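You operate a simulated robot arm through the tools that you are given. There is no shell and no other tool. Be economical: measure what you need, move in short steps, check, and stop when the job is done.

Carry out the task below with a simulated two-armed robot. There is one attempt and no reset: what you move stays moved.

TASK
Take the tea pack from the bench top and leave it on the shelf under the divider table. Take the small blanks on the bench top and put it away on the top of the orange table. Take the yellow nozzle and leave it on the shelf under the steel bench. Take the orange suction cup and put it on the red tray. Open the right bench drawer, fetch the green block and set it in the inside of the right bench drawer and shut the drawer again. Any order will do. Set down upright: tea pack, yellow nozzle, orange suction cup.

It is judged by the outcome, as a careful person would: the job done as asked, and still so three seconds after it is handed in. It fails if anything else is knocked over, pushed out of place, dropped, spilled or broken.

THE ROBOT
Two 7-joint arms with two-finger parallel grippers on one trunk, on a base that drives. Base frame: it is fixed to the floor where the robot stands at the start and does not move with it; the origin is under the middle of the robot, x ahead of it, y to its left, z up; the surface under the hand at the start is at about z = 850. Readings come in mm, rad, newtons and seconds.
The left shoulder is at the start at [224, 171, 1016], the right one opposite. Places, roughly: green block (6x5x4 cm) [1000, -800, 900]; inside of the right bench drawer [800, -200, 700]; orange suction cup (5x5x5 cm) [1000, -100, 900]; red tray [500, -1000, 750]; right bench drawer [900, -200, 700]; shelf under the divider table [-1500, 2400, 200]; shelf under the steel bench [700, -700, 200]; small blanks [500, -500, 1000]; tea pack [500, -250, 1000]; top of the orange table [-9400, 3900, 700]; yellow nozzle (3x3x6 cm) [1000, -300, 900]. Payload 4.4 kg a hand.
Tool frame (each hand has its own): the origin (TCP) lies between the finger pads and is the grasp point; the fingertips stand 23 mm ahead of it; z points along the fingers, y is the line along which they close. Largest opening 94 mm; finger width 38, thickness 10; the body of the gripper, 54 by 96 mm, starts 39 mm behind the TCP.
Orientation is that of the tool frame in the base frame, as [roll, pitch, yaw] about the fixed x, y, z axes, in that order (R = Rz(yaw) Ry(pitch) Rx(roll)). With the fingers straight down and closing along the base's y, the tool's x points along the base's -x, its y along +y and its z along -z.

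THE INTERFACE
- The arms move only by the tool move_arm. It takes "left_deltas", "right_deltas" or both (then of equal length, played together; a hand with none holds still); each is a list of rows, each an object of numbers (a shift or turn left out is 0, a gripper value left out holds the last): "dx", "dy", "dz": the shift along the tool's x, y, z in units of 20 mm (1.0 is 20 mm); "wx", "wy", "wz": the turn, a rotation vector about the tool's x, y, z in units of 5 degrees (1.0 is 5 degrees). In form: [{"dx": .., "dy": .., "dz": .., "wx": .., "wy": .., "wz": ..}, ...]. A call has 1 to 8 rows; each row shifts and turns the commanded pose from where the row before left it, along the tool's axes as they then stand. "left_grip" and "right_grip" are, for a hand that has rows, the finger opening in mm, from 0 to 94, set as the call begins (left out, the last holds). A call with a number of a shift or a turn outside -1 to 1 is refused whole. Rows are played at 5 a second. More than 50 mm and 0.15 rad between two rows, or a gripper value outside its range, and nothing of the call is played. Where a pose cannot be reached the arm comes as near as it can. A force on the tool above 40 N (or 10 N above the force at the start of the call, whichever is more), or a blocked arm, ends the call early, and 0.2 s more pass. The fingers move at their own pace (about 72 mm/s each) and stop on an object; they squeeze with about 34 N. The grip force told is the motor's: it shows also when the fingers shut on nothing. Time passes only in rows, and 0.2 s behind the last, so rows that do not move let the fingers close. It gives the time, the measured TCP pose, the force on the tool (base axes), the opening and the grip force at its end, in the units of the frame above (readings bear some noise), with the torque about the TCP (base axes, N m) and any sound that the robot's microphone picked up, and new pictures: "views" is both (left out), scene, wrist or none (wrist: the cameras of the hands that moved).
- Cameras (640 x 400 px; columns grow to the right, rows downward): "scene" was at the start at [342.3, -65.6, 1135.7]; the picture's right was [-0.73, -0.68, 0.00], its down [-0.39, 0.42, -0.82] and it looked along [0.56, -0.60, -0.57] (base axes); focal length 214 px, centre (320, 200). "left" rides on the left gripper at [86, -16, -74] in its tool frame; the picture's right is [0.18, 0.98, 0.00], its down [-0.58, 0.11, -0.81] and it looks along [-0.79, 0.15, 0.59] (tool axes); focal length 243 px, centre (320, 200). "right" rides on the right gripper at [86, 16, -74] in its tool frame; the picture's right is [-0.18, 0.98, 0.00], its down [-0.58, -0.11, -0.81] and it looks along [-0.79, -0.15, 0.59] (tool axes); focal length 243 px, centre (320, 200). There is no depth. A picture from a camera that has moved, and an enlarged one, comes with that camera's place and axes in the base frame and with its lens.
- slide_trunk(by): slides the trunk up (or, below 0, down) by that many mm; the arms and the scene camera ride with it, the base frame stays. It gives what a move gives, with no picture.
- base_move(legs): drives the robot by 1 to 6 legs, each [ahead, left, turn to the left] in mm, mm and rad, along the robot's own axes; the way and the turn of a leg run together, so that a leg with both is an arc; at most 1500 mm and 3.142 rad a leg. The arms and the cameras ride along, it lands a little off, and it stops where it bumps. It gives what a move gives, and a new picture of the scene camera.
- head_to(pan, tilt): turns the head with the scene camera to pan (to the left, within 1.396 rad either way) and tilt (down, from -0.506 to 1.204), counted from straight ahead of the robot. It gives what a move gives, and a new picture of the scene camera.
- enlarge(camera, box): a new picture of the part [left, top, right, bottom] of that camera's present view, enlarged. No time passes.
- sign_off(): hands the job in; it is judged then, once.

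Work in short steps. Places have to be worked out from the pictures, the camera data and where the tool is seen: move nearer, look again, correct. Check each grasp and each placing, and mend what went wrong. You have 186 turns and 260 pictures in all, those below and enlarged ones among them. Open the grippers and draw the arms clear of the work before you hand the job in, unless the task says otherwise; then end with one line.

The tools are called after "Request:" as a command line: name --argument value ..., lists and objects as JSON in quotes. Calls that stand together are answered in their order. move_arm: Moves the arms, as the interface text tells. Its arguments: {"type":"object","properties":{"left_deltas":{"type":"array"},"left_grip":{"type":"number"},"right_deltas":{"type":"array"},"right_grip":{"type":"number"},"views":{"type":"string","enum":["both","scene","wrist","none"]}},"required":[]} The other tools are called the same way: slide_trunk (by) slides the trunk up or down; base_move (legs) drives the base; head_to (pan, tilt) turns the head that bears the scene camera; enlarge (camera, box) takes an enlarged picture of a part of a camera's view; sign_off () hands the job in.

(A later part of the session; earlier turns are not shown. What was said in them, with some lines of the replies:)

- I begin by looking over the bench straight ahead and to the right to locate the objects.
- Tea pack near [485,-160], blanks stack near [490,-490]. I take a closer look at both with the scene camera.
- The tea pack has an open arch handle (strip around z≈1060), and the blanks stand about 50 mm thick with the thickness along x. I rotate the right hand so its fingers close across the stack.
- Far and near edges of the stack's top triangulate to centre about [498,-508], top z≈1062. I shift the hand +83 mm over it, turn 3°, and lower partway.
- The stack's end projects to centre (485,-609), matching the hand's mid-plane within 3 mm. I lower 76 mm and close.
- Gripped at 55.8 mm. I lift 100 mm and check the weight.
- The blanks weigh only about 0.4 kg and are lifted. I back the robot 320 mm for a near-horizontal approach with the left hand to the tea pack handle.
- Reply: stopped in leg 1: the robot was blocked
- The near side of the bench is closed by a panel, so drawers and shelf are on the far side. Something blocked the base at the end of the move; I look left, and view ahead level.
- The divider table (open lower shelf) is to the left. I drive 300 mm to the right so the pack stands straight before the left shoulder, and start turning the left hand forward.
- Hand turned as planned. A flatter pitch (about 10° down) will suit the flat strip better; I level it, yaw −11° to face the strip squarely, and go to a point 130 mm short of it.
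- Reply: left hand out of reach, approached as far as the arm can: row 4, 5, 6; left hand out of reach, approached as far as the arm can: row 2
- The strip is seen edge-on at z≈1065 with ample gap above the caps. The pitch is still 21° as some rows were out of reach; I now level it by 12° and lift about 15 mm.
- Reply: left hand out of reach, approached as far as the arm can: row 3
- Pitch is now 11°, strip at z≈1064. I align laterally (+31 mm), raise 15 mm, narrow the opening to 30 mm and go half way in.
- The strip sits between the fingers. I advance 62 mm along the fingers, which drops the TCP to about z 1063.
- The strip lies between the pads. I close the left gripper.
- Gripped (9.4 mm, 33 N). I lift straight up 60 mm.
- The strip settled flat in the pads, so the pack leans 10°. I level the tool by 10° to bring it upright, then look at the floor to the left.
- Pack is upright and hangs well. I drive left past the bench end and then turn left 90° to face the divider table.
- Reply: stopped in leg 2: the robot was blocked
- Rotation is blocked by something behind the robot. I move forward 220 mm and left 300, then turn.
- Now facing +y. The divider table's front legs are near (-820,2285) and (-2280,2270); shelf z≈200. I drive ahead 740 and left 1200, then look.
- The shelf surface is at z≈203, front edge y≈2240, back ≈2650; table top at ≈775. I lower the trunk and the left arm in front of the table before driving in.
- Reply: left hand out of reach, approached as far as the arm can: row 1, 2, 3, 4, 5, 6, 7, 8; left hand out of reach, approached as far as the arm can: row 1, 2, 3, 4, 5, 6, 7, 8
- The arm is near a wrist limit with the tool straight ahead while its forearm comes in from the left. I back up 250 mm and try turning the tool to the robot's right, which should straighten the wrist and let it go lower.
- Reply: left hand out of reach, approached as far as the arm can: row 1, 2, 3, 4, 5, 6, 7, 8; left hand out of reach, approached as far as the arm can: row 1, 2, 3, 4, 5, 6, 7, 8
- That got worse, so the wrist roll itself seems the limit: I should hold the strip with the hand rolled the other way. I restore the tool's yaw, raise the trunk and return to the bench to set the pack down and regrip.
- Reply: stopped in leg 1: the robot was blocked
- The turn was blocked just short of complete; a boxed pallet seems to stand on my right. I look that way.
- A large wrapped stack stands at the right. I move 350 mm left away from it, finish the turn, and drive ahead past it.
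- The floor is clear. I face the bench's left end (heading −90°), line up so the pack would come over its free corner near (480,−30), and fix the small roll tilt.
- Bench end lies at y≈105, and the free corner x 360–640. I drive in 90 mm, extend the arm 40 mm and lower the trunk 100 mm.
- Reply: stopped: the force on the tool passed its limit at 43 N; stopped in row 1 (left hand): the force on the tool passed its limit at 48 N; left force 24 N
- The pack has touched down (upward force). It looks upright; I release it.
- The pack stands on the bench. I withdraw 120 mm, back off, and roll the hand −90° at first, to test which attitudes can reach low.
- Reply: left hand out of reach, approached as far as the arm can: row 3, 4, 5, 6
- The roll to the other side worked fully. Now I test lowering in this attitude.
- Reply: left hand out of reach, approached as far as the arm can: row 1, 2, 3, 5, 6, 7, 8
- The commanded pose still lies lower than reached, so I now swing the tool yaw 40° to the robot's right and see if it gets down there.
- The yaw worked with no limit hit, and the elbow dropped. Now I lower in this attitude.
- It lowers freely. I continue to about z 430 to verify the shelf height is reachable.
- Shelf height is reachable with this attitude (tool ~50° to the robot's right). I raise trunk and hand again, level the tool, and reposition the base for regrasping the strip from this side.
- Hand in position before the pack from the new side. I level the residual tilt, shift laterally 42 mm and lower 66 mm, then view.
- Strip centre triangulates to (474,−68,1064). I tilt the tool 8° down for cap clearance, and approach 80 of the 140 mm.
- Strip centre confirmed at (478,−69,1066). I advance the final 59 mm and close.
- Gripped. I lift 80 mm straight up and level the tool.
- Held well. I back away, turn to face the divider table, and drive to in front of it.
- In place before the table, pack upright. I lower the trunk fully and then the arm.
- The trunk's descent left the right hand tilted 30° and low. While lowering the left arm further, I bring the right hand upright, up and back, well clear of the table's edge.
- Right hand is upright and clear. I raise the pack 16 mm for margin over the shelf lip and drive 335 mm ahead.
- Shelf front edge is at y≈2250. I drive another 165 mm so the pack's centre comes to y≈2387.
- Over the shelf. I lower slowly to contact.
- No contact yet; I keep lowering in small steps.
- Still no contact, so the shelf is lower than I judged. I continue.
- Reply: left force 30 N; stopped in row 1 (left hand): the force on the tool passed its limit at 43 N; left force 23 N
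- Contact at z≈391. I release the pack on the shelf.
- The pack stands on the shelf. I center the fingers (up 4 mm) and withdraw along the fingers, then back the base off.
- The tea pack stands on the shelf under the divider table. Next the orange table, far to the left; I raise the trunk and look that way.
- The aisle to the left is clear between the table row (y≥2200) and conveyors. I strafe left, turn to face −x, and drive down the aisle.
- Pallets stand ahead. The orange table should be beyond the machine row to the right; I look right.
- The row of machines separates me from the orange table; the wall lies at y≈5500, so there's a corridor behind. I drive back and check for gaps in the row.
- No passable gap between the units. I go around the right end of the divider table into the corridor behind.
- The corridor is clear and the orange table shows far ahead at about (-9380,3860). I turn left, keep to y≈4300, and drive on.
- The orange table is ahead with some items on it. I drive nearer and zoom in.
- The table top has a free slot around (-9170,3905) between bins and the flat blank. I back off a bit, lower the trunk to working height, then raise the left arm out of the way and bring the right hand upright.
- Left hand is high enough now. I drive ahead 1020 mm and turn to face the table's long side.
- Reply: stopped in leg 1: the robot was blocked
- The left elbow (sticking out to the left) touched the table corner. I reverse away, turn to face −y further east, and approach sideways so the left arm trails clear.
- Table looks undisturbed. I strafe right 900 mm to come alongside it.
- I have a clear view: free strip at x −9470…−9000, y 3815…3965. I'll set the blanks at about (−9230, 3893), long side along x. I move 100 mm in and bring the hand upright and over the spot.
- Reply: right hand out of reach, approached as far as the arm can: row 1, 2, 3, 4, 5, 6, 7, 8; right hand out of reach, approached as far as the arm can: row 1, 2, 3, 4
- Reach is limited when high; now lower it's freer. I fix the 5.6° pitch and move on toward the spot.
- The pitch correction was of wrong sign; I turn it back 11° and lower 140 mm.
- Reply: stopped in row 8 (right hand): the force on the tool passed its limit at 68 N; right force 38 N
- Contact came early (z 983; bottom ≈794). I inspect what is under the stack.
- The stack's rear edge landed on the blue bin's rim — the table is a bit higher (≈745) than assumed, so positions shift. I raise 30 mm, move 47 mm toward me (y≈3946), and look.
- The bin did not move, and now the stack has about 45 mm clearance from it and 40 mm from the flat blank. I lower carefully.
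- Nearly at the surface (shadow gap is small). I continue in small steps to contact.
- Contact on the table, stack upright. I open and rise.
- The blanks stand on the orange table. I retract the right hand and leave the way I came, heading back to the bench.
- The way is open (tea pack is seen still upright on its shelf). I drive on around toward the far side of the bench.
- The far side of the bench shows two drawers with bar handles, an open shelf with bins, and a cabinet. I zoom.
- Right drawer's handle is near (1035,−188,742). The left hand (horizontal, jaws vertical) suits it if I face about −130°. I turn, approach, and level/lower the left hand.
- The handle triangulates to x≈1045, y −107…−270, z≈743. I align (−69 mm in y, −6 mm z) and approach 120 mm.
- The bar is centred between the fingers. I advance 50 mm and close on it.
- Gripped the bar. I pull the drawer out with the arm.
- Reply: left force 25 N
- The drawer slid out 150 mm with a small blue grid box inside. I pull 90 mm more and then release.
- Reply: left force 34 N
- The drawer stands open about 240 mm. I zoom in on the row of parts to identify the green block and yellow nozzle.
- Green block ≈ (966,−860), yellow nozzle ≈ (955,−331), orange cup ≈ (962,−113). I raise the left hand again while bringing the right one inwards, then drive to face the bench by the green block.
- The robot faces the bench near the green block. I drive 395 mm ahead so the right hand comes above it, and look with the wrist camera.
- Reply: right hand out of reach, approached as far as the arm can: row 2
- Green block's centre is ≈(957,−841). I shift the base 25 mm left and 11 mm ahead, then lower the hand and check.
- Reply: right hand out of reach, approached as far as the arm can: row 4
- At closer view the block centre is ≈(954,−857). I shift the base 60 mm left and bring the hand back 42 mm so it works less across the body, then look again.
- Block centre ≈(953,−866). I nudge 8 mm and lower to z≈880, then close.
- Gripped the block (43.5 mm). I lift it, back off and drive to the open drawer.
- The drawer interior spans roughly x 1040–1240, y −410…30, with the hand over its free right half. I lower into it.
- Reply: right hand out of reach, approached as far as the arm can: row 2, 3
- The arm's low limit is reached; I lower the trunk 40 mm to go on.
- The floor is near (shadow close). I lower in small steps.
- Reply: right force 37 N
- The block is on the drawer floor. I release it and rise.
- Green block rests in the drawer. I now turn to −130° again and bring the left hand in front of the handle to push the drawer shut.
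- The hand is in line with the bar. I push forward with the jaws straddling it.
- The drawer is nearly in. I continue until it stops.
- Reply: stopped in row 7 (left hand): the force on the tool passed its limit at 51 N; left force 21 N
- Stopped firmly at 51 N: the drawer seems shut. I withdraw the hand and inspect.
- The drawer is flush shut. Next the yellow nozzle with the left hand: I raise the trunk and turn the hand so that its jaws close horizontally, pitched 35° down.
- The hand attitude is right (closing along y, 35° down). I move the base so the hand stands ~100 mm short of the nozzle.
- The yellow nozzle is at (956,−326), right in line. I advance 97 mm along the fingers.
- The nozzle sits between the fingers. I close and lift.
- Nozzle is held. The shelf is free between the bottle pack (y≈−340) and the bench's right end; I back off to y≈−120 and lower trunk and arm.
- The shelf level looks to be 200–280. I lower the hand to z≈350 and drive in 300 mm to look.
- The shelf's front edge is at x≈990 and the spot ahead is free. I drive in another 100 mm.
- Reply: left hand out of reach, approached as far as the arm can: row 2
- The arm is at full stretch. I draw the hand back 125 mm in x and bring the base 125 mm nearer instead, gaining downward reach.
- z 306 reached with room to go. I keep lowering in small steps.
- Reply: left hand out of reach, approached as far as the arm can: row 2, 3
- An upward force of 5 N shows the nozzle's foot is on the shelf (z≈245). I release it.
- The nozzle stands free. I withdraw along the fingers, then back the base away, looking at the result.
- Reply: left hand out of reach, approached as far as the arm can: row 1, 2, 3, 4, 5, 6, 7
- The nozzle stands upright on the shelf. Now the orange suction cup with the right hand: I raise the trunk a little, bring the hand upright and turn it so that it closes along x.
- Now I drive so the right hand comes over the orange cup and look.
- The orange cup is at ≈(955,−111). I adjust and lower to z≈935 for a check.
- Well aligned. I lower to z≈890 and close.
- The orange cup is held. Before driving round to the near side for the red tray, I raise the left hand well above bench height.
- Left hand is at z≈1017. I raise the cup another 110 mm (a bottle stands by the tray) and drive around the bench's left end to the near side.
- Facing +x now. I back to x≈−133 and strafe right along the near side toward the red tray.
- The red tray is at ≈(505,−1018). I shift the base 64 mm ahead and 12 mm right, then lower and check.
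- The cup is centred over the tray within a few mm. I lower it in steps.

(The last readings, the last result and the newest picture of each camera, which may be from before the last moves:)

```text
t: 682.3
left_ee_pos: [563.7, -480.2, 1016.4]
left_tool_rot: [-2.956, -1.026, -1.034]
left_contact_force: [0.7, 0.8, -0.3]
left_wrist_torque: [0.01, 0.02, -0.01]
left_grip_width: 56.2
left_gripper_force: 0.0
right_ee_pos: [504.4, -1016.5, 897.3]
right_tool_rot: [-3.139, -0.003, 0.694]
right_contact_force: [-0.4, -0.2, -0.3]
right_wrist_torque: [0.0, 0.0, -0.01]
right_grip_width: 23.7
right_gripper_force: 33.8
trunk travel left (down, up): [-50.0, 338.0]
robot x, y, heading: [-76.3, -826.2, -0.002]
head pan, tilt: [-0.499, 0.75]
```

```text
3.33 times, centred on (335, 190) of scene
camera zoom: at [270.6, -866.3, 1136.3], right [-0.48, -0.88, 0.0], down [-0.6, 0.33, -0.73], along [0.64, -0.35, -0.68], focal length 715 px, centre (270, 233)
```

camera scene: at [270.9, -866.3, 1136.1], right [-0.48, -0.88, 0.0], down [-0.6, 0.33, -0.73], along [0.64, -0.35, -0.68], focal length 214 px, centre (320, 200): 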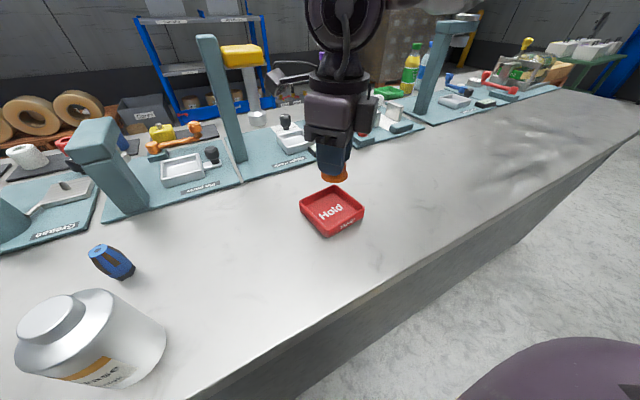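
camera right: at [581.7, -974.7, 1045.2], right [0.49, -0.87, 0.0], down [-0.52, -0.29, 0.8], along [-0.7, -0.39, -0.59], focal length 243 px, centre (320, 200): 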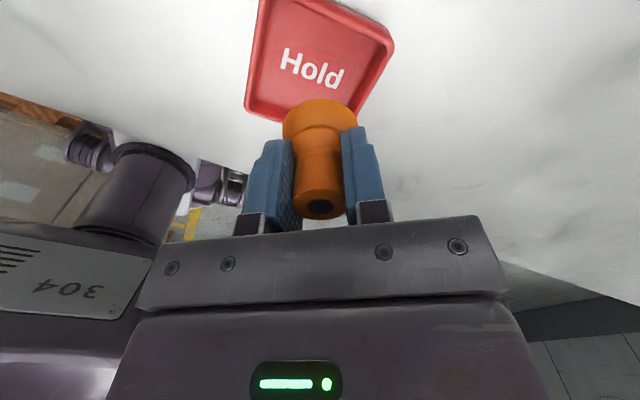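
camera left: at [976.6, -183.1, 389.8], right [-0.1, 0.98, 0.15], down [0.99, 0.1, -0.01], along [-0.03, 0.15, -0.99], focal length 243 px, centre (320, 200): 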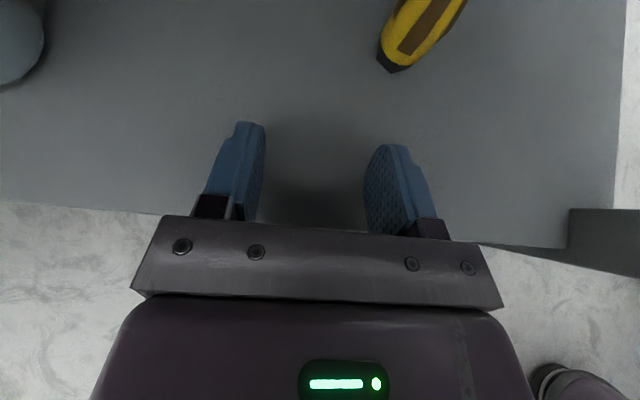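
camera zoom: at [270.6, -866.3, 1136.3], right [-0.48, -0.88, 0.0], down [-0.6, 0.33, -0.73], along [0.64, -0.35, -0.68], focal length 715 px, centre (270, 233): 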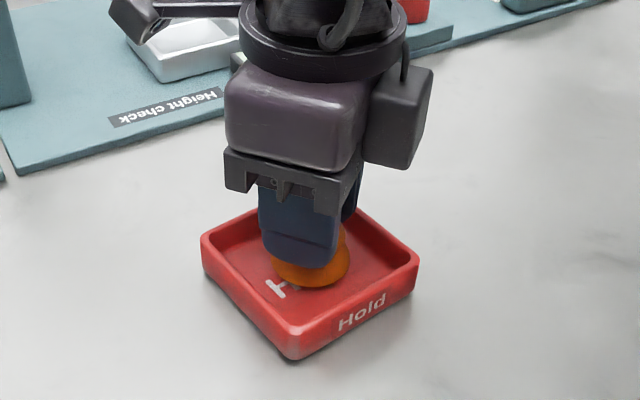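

Just above the tray floor; a few small steps more until contact.

Request:
move_arm --right_deltas '[{"dz": 0.15}, {"dz": 0.15}]' --views "none"

Request:
move_arm --right_deltas '[{"dz": 0.1}, {"dz": 0.1}]' --views "none"

```text
t: 682.9
left_ee_pos: [563.1, -480.5, 1017.3]
left_tool_rot: [-2.954, -1.026, -1.035]
left_contact_force: [-0.5, 0.1, 0.6]
left_wrist_torque: [-0.03, 0.01, 0.0]
left_grip_width: 56.0
left_gripper_force: 0.0
right_ee_pos: [504.9, -1015.5, 890.8]
right_tool_rot: [-3.14, -0.004, 0.693]
right_contact_force: [-0.7, -1.7, 4.2]
right_wrist_torque: [-0.13, 0.02, -0.01]
right_grip_width: 23.8
right_gripper_force: 34.3
trunk travel left (down, up): [-50.0, 338.0]
robot x, y, heading: [-74.3, -825.1, -0.003]
head pan, tilt: [-0.499, 0.75]
```

```text
t: 683.5
left_ee_pos: [560.9, -481.3, 1020.9]
left_tool_rot: [-2.949, -1.03, -1.04]
left_contact_force: [0.2, 0.1, 0.3]
left_wrist_torque: [-0.03, 0.0, -0.05]
left_grip_width: 56.0
left_gripper_force: 0.0
right_ee_pos: [504.7, -1016.2, 892.0]
right_tool_rot: [3.138, -0.012, 0.695]
right_contact_force: [0.8, -8.2, 35.6]
right_wrist_torque: [-0.55, 0.15, -0.03]
right_grip_width: 23.9
right_gripper_force: 34.3
trunk travel left (down, up): [-50.0, 338.0]
robot x, y, heading: [-77.5, -825.1, 0.003]
head pan, tilt: [-0.499, 0.75]
```

Contact made. I ease off slightly, open and rise.

Request:
move_arm --right_deltas '[{"dz": -0.1}, {}, {}, {"dz": -0.5}, {"dz": -1}, {"dz": -1}, {"dz": -1}, {"dz": -1}]' --right_grip 52 --views "wrist"

Request:
move_arm --right_deltas '[{"dz": -1}, {"dz": -1}, {"dz": -1}, {"dz": -1}, {"dz": -1}, {"dz": -1}]' --views "none"

Request:
enlarge --camera "scene" --box '[270, 130, 400, 250]'

```text
t: 685.3
left_ee_pos: [564.0, -480.3, 1017.5]
left_tool_rot: [-2.956, -1.027, -1.034]
left_contact_force: [-0.1, 0.8, 0.0]
left_wrist_torque: [0.02, -0.01, -0.02]
left_grip_width: 56.1
left_gripper_force: 0.1
right_ee_pos: [504.6, -1016.9, 979.6]
right_tool_rot: [-3.141, -0.003, 0.696]
right_contact_force: [-0.3, -0.3, -3.8]
right_wrist_torque: [-0.04, 0.0, 0.01]
right_grip_width: 49.1
right_gripper_force: 0.0
trunk travel left (down, up): [-50.0, 338.0]
robot x, y, heading: [-74.7, -823.9, -0.002]
head pan, tilt: [-0.499, 0.75]
camera right: at [581.3, -974.7, 1054.9], right [0.49, -0.87, 0.0], down [-0.52, -0.29, 0.8], along [-0.7, -0.39, -0.59], focal length 243 px, centre (320, 200)
```

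right: 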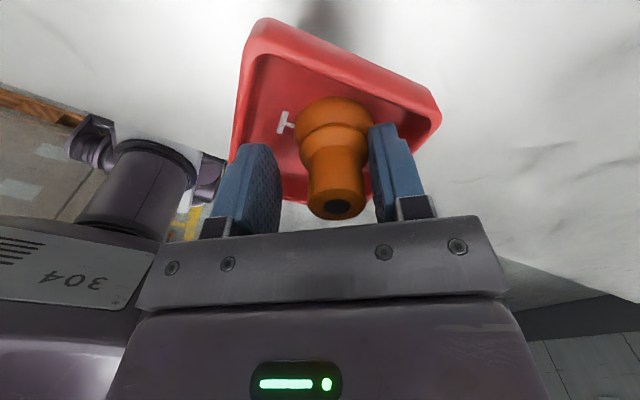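

```text
t: 686.7
left_ee_pos: [563.3, -481.0, 1017.5]
left_tool_rot: [-2.957, -1.027, -1.035]
left_contact_force: [-1.0, 0.2, -0.8]
left_wrist_torque: [0.03, 0.02, -0.04]
left_grip_width: 56.0
left_gripper_force: 0.1
right_ee_pos: [504.6, -1017.9, 1100.1]
right_tool_rot: [-3.137, -0.003, 0.696]
right_contact_force: [0.2, 0.0, -3.6]
right_wrist_torque: [0.03, 0.02, 0.03]
right_grip_width: 48.9
right_gripper_force: 0.1
trunk travel left (down, up): [-50.0, 338.0]
robot x, y, heading: [-78.3, -826.0, 0.0]
head pan, tilt: [-0.499, 0.75]
```

```text
3.33 times, centred on (335, 190) of scene
camera zoom: at [270.4, -866.2, 1136.4], right [-0.48, -0.88, 0.0], down [-0.6, 0.33, -0.73], along [0.64, -0.35, -0.68], focal length 715 px, centre (270, 233)
```

zoom: 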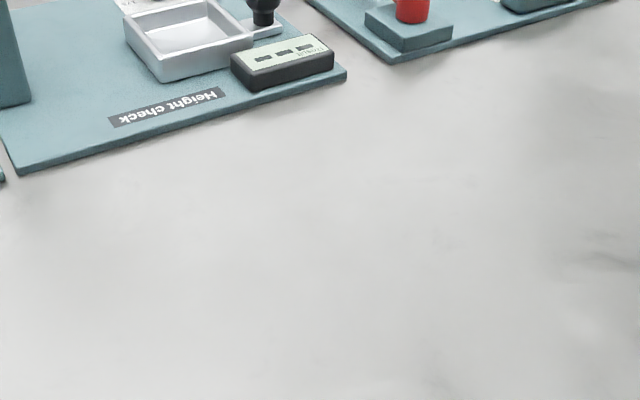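

The tray came up with the hand: the opened fingers jammed outward against its walls. I lower it back exactly to where it was, then narrow the fingers.

Request:
move_arm --right_deltas '[{"dz": 1}, {"dz": 1}, {"dz": 1}, {"dz": 1}, {"dz": 1}, {"dz": 1}, {"dz": 1}, {"dz": 1}]' --views "none"

Request:
move_arm --right_deltas '[{"dz": 0.7}, {"dz": 0.7}, {"dz": 0.4}]' --views "scene"

Request:
enlarge --camera "scene" --box '[270, 130, 400, 250]'

```text
t: 688.5
left_ee_pos: [563.1, -481.4, 1017.0]
left_tool_rot: [-2.959, -1.025, -1.034]
left_contact_force: [-0.2, 0.4, -0.2]
left_wrist_torque: [0.01, 0.0, -0.03]
left_grip_width: 55.9
left_gripper_force: 0.1
right_ee_pos: [505.6, -1017.6, 939.1]
right_tool_rot: [-3.139, -0.003, 0.696]
right_contact_force: [0.8, -0.4, -3.9]
right_wrist_torque: [-0.01, -0.03, -0.01]
right_grip_width: 48.9
right_gripper_force: 0.1
trunk travel left (down, up): [-50.0, 338.0]
robot x, y, heading: [-76.8, -826.2, -0.005]
head pan, tilt: [-0.499, 0.75]
```

```text
t: 689.3
left_ee_pos: [563.4, -480.3, 1017.3]
left_tool_rot: [-2.956, -1.027, -1.033]
left_contact_force: [0.0, 0.3, -0.7]
left_wrist_torque: [-0.01, 0.06, -0.02]
left_grip_width: 55.9
left_gripper_force: 0.1
right_ee_pos: [505.1, -1017.1, 904.0]
right_tool_rot: [-3.139, -0.006, 0.695]
right_contact_force: [0.2, -1.0, -4.7]
right_wrist_torque: [0.0, -0.03, -0.01]
right_grip_width: 49.0
right_gripper_force: 0.1
trunk travel left (down, up): [-50.0, 338.0]
robot x, y, heading: [-77.3, -823.8, -0.011]
head pan, tilt: [-0.499, 0.75]
camera scene: at [270.9, -866.3, 1136.2], right [-0.48, -0.88, 0.0], down [-0.6, 0.33, -0.73], along [0.64, -0.35, -0.68], focal length 214 px, centre (320, 200)
```

scene: 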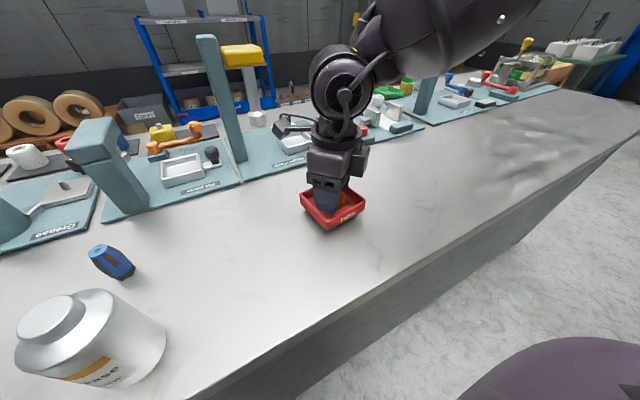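

```text
3.33 times, centred on (335, 190) of scene
camera zoom: at [270.9, -866.3, 1136.2], right [-0.48, -0.88, 0.0], down [-0.6, 0.33, -0.73], along [0.64, -0.35, -0.68], focal length 715 px, centre (270, 233)
```

zoom: 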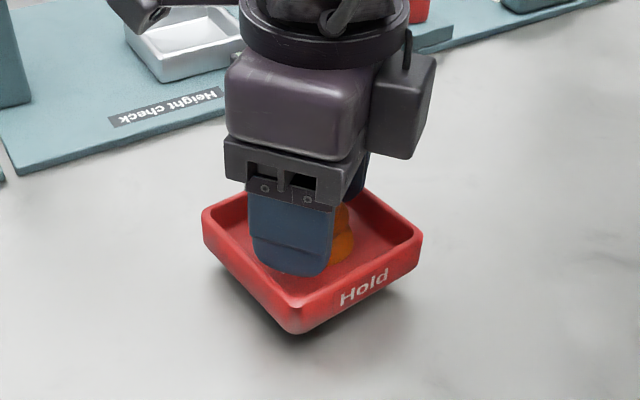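

The tray hovers about 12 mm above its old place, level. I lower it in fine steps to contact.

Request:
move_arm --right_deltas '[{"dz": 0.15}, {"dz": 0.15}, {"dz": 0.1}]' --views "none"

Request:
move_arm --right_deltas '[{"dz": 0.1}, {"dz": 0.1}]' --views "none"

```text
t: 690.1
left_ee_pos: [563.6, -481.3, 1016.6]
left_tool_rot: [-2.956, -1.025, -1.033]
left_contact_force: [-0.1, -1.2, 0.5]
left_wrist_torque: [0.02, -0.04, 0.02]
left_grip_width: 56.0
left_gripper_force: 0.1
right_ee_pos: [504.5, -1016.4, 895.8]
right_tool_rot: [-3.14, -0.003, 0.697]
right_contact_force: [-0.9, -0.3, -4.0]
right_wrist_torque: [0.0, -0.03, 0.02]
right_grip_width: 49.1
right_gripper_force: 0.1
trunk travel left (down, up): [-50.0, 338.0]
robot x, y, heading: [-76.0, -824.8, -0.003]
head pan, tilt: [-0.499, 0.75]
```

```text
t: 690.7
left_ee_pos: [564.0, -481.7, 1018.6]
left_tool_rot: [-2.958, -1.026, -1.034]
left_contact_force: [0.7, -0.2, -1.1]
left_wrist_torque: [0.03, 0.01, -0.03]
left_grip_width: 56.3
left_gripper_force: 0.1
right_ee_pos: [505.4, -1016.2, 891.5]
right_tool_rot: [-3.139, -0.005, 0.694]
right_contact_force: [-0.5, 0.3, -1.3]
right_wrist_torque: [-0.01, 0.0, 0.04]
right_grip_width: 48.7
right_gripper_force: 0.0
trunk travel left (down, up): [-50.0, 338.0]
robot x, y, heading: [-76.9, -824.7, -0.002]
head pan, tilt: [-0.499, 0.75]
```

The tray rests on the bench again. I narrow the fingers to 38 mm (cup neck is 24) and then rise gently, watching the force.

Request:
move_arm --right_deltas '[{}, {}, {}]' --right_grip 38 --views "wrist"

Request:
move_arm --right_deltas '[{"dz": -0.3}, {"dz": -0.3}]' --views "none"

Request:
enlarge --camera "scene" --box '[270, 130, 400, 250]'

```text
t: 691.5
left_ee_pos: [563.8, -480.8, 1017.9]
left_tool_rot: [-2.956, -1.026, -1.033]
left_contact_force: [0.9, -0.6, 0.3]
left_wrist_torque: [0.0, 0.03, 0.01]
left_grip_width: 56.1
left_gripper_force: 0.1
right_ee_pos: [504.5, -1017.5, 891.7]
right_tool_rot: [-3.139, -0.004, 0.694]
right_contact_force: [-0.2, 0.6, 0.2]
right_wrist_torque: [0.02, -0.02, -0.04]
right_grip_width: 38.1
right_gripper_force: 0.0
trunk travel left (down, up): [-50.0, 338.0]
robot x, y, heading: [-81.7, -824.4, -0.004]
head pan, tilt: [-0.499, 0.75]
camera right: at [581.5, -974.3, 966.3], right [0.49, -0.87, 0.0], down [-0.52, -0.29, 0.8], along [-0.7, -0.39, -0.59], focal length 243 px, centre (320, 200)
```

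right: 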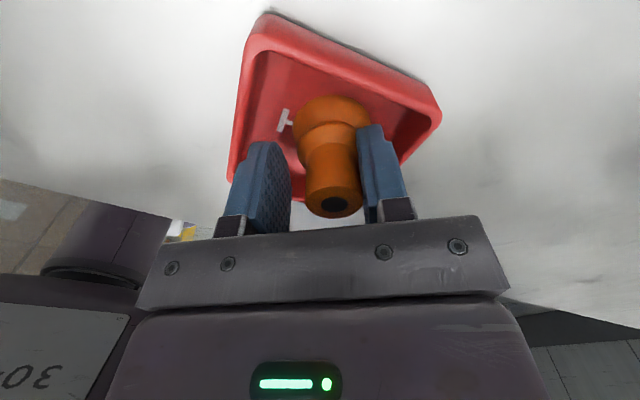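

```text
t: 692.1
left_ee_pos: [563.9, -481.4, 1016.9]
left_tool_rot: [-2.957, -1.026, -1.035]
left_contact_force: [0.4, -0.3, 0.4]
left_wrist_torque: [0.0, -0.01, 0.02]
left_grip_width: 56.1
left_gripper_force: 0.2
right_ee_pos: [505.1, -1016.8, 902.6]
right_tool_rot: [-3.139, -0.006, 0.694]
right_contact_force: [0.1, 0.0, 0.4]
right_wrist_torque: [0.0, -0.01, 0.05]
right_grip_width: 38.1
right_gripper_force: 0.0
trunk travel left (down, up): [-50.0, 338.0]
robot x, y, heading: [-76.4, -825.8, -0.001]
head pan, tilt: [-0.499, 0.75]
```

```text
3.33 times, centred on (335, 190) of scene
camera zoom: at [270.3, -866.2, 1136.4], right [-0.48, -0.88, 0.0], down [-0.6, 0.33, -0.73], along [0.64, -0.35, -0.68], focal length 715 px, centre (270, 233)
```

zoom: 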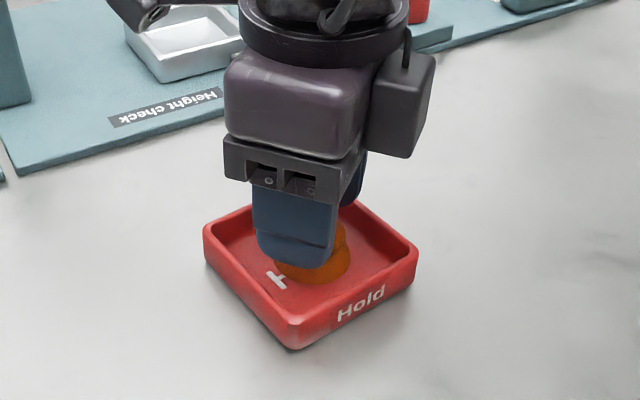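

No load on the hand now; the tray stays. I rise fully and check.

Request:
move_arm --right_deltas '[{"dz": -0.5}, {"dz": -0.7}, {"dz": -1}, {"dz": -1}, {"dz": -1}, {"dz": -1}, {"dz": -1}, {"dz": -1}]' --views "scene"

Request:
enlarge --camera "scene" --box '[270, 130, 400, 250]'

```text
t: 693.9
left_ee_pos: [563.0, -480.1, 1018.2]
left_tool_rot: [-2.955, -1.026, -1.035]
left_contact_force: [0.4, 0.0, 0.1]
left_wrist_torque: [-0.01, -0.01, 0.0]
left_grip_width: 56.0
left_gripper_force: 0.1
right_ee_pos: [504.0, -1017.3, 1049.2]
right_tool_rot: [-3.139, -0.003, 0.696]
right_contact_force: [0.7, 0.1, 0.0]
right_wrist_torque: [0.03, 0.01, 0.04]
right_grip_width: 37.8
right_gripper_force: 0.0
trunk travel left (down, up): [-50.0, 338.0]
robot x, y, heading: [-79.0, -825.3, -0.001]
head pan, tilt: [-0.499, 0.75]
camera scene: at [270.1, -866.2, 1136.5], right [-0.48, -0.88, 0.0], down [-0.6, 0.33, -0.73], along [0.64, -0.35, -0.68], focal length 214 px, centre (320, 200)
```

scene: 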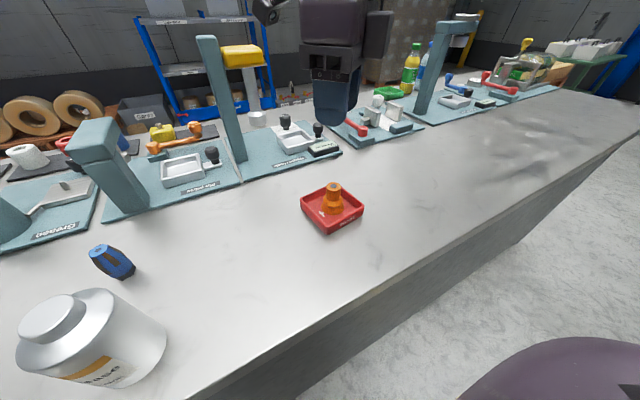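

```text
3.33 times, centred on (335, 190) of scene
camera zoom: at [270.1, -866.2, 1136.5], right [-0.48, -0.88, 0.0], down [-0.6, 0.33, -0.73], along [0.64, -0.35, -0.68], focal length 715 px, centre (270, 233)
```

zoom: 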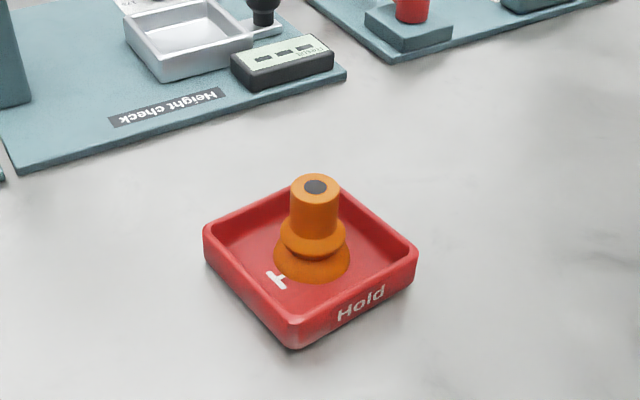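

The cup stands upright in the red tray, which sits where it was. I open both grippers fully, raise, and draw the robot back from the bench.

Request:
move_arm --right_deltas '[{"dz": -1}, {"dz": -1}, {}, {}]' --left_deltas '[{}, {}, {}, {}]' --right_grip 90 --left_grip 90 --views "none"

Request:
base_move --legs '[[-170, 0, 0]]'

```text
t: 694.9
left_ee_pos: [564.1, -480.6, 1017.2]
left_tool_rot: [-2.955, -1.025, -1.033]
left_contact_force: [-0.2, -0.5, 0.1]
left_wrist_torque: [0.06, 0.0, -0.01]
left_grip_width: 90.0
left_gripper_force: 0.1
right_ee_pos: [503.6, -1017.8, 1088.2]
right_tool_rot: [-3.141, -0.004, 0.695]
right_contact_force: [-0.3, -0.2, 0.7]
right_wrist_torque: [0.01, -0.03, 0.02]
right_grip_width: 90.1
right_gripper_force: 0.0
trunk travel left (down, up): [-50.0, 338.0]
robot x, y, heading: [-76.5, -827.2, 0.0]
head pan, tilt: [-0.499, 0.75]
```

```text
t: 696.3
left_ee_pos: [393.5, -481.3, 1017.1]
left_tool_rot: [-2.956, -1.024, -1.034]
left_contact_force: [-0.2, -0.2, 0.0]
left_wrist_torque: [-0.03, -0.02, 0.01]
left_grip_width: 90.1
left_gripper_force: 0.0
right_ee_pos: [332.8, -1018.9, 1089.5]
right_tool_rot: [-3.14, -0.004, 0.696]
right_contact_force: [-0.3, -0.1, -0.2]
right_wrist_torque: [0.0, -0.01, 0.0]
right_grip_width: 90.0
right_gripper_force: 0.1
trunk travel left (down, up): [-50.0, 338.0]
robot x, y, heading: [-243.6, -827.5, 0.003]
head pan, tilt: [-0.499, 0.75]
camera scene: at [99.9, -866.7, 1136.5], right [-0.48, -0.88, 0.0], down [-0.6, 0.33, -0.73], along [0.64, -0.35, -0.68], focal length 214 px, centre (320, 200)
```

scene: 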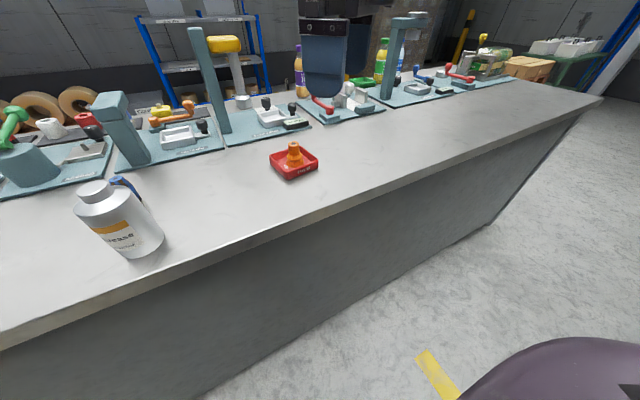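

All five jobs look done, the grippers are open and the arms are clear, so I hand the job in.

Request:
sign_off

```text
The job is handed in.
```

All five items are placed as asked and the job is handed in. The tea pack stands upright on the shelf under the divider table, and the small blanks are on the orange table. The yellow nozzle stands upright on the shelf under the steel bench, the orange suction cup is upright on the red tray, and the green block is in the right bench drawer, shut again. Three things were touched along the way: my left elbow met the orange table's corner, I pressed the blanks briefly onto the blue bin's rim, and I lifted the red tray by accident and set it back. In the camera views nothing was knocked over or visibly out of place, though the tray may be a few mm off.
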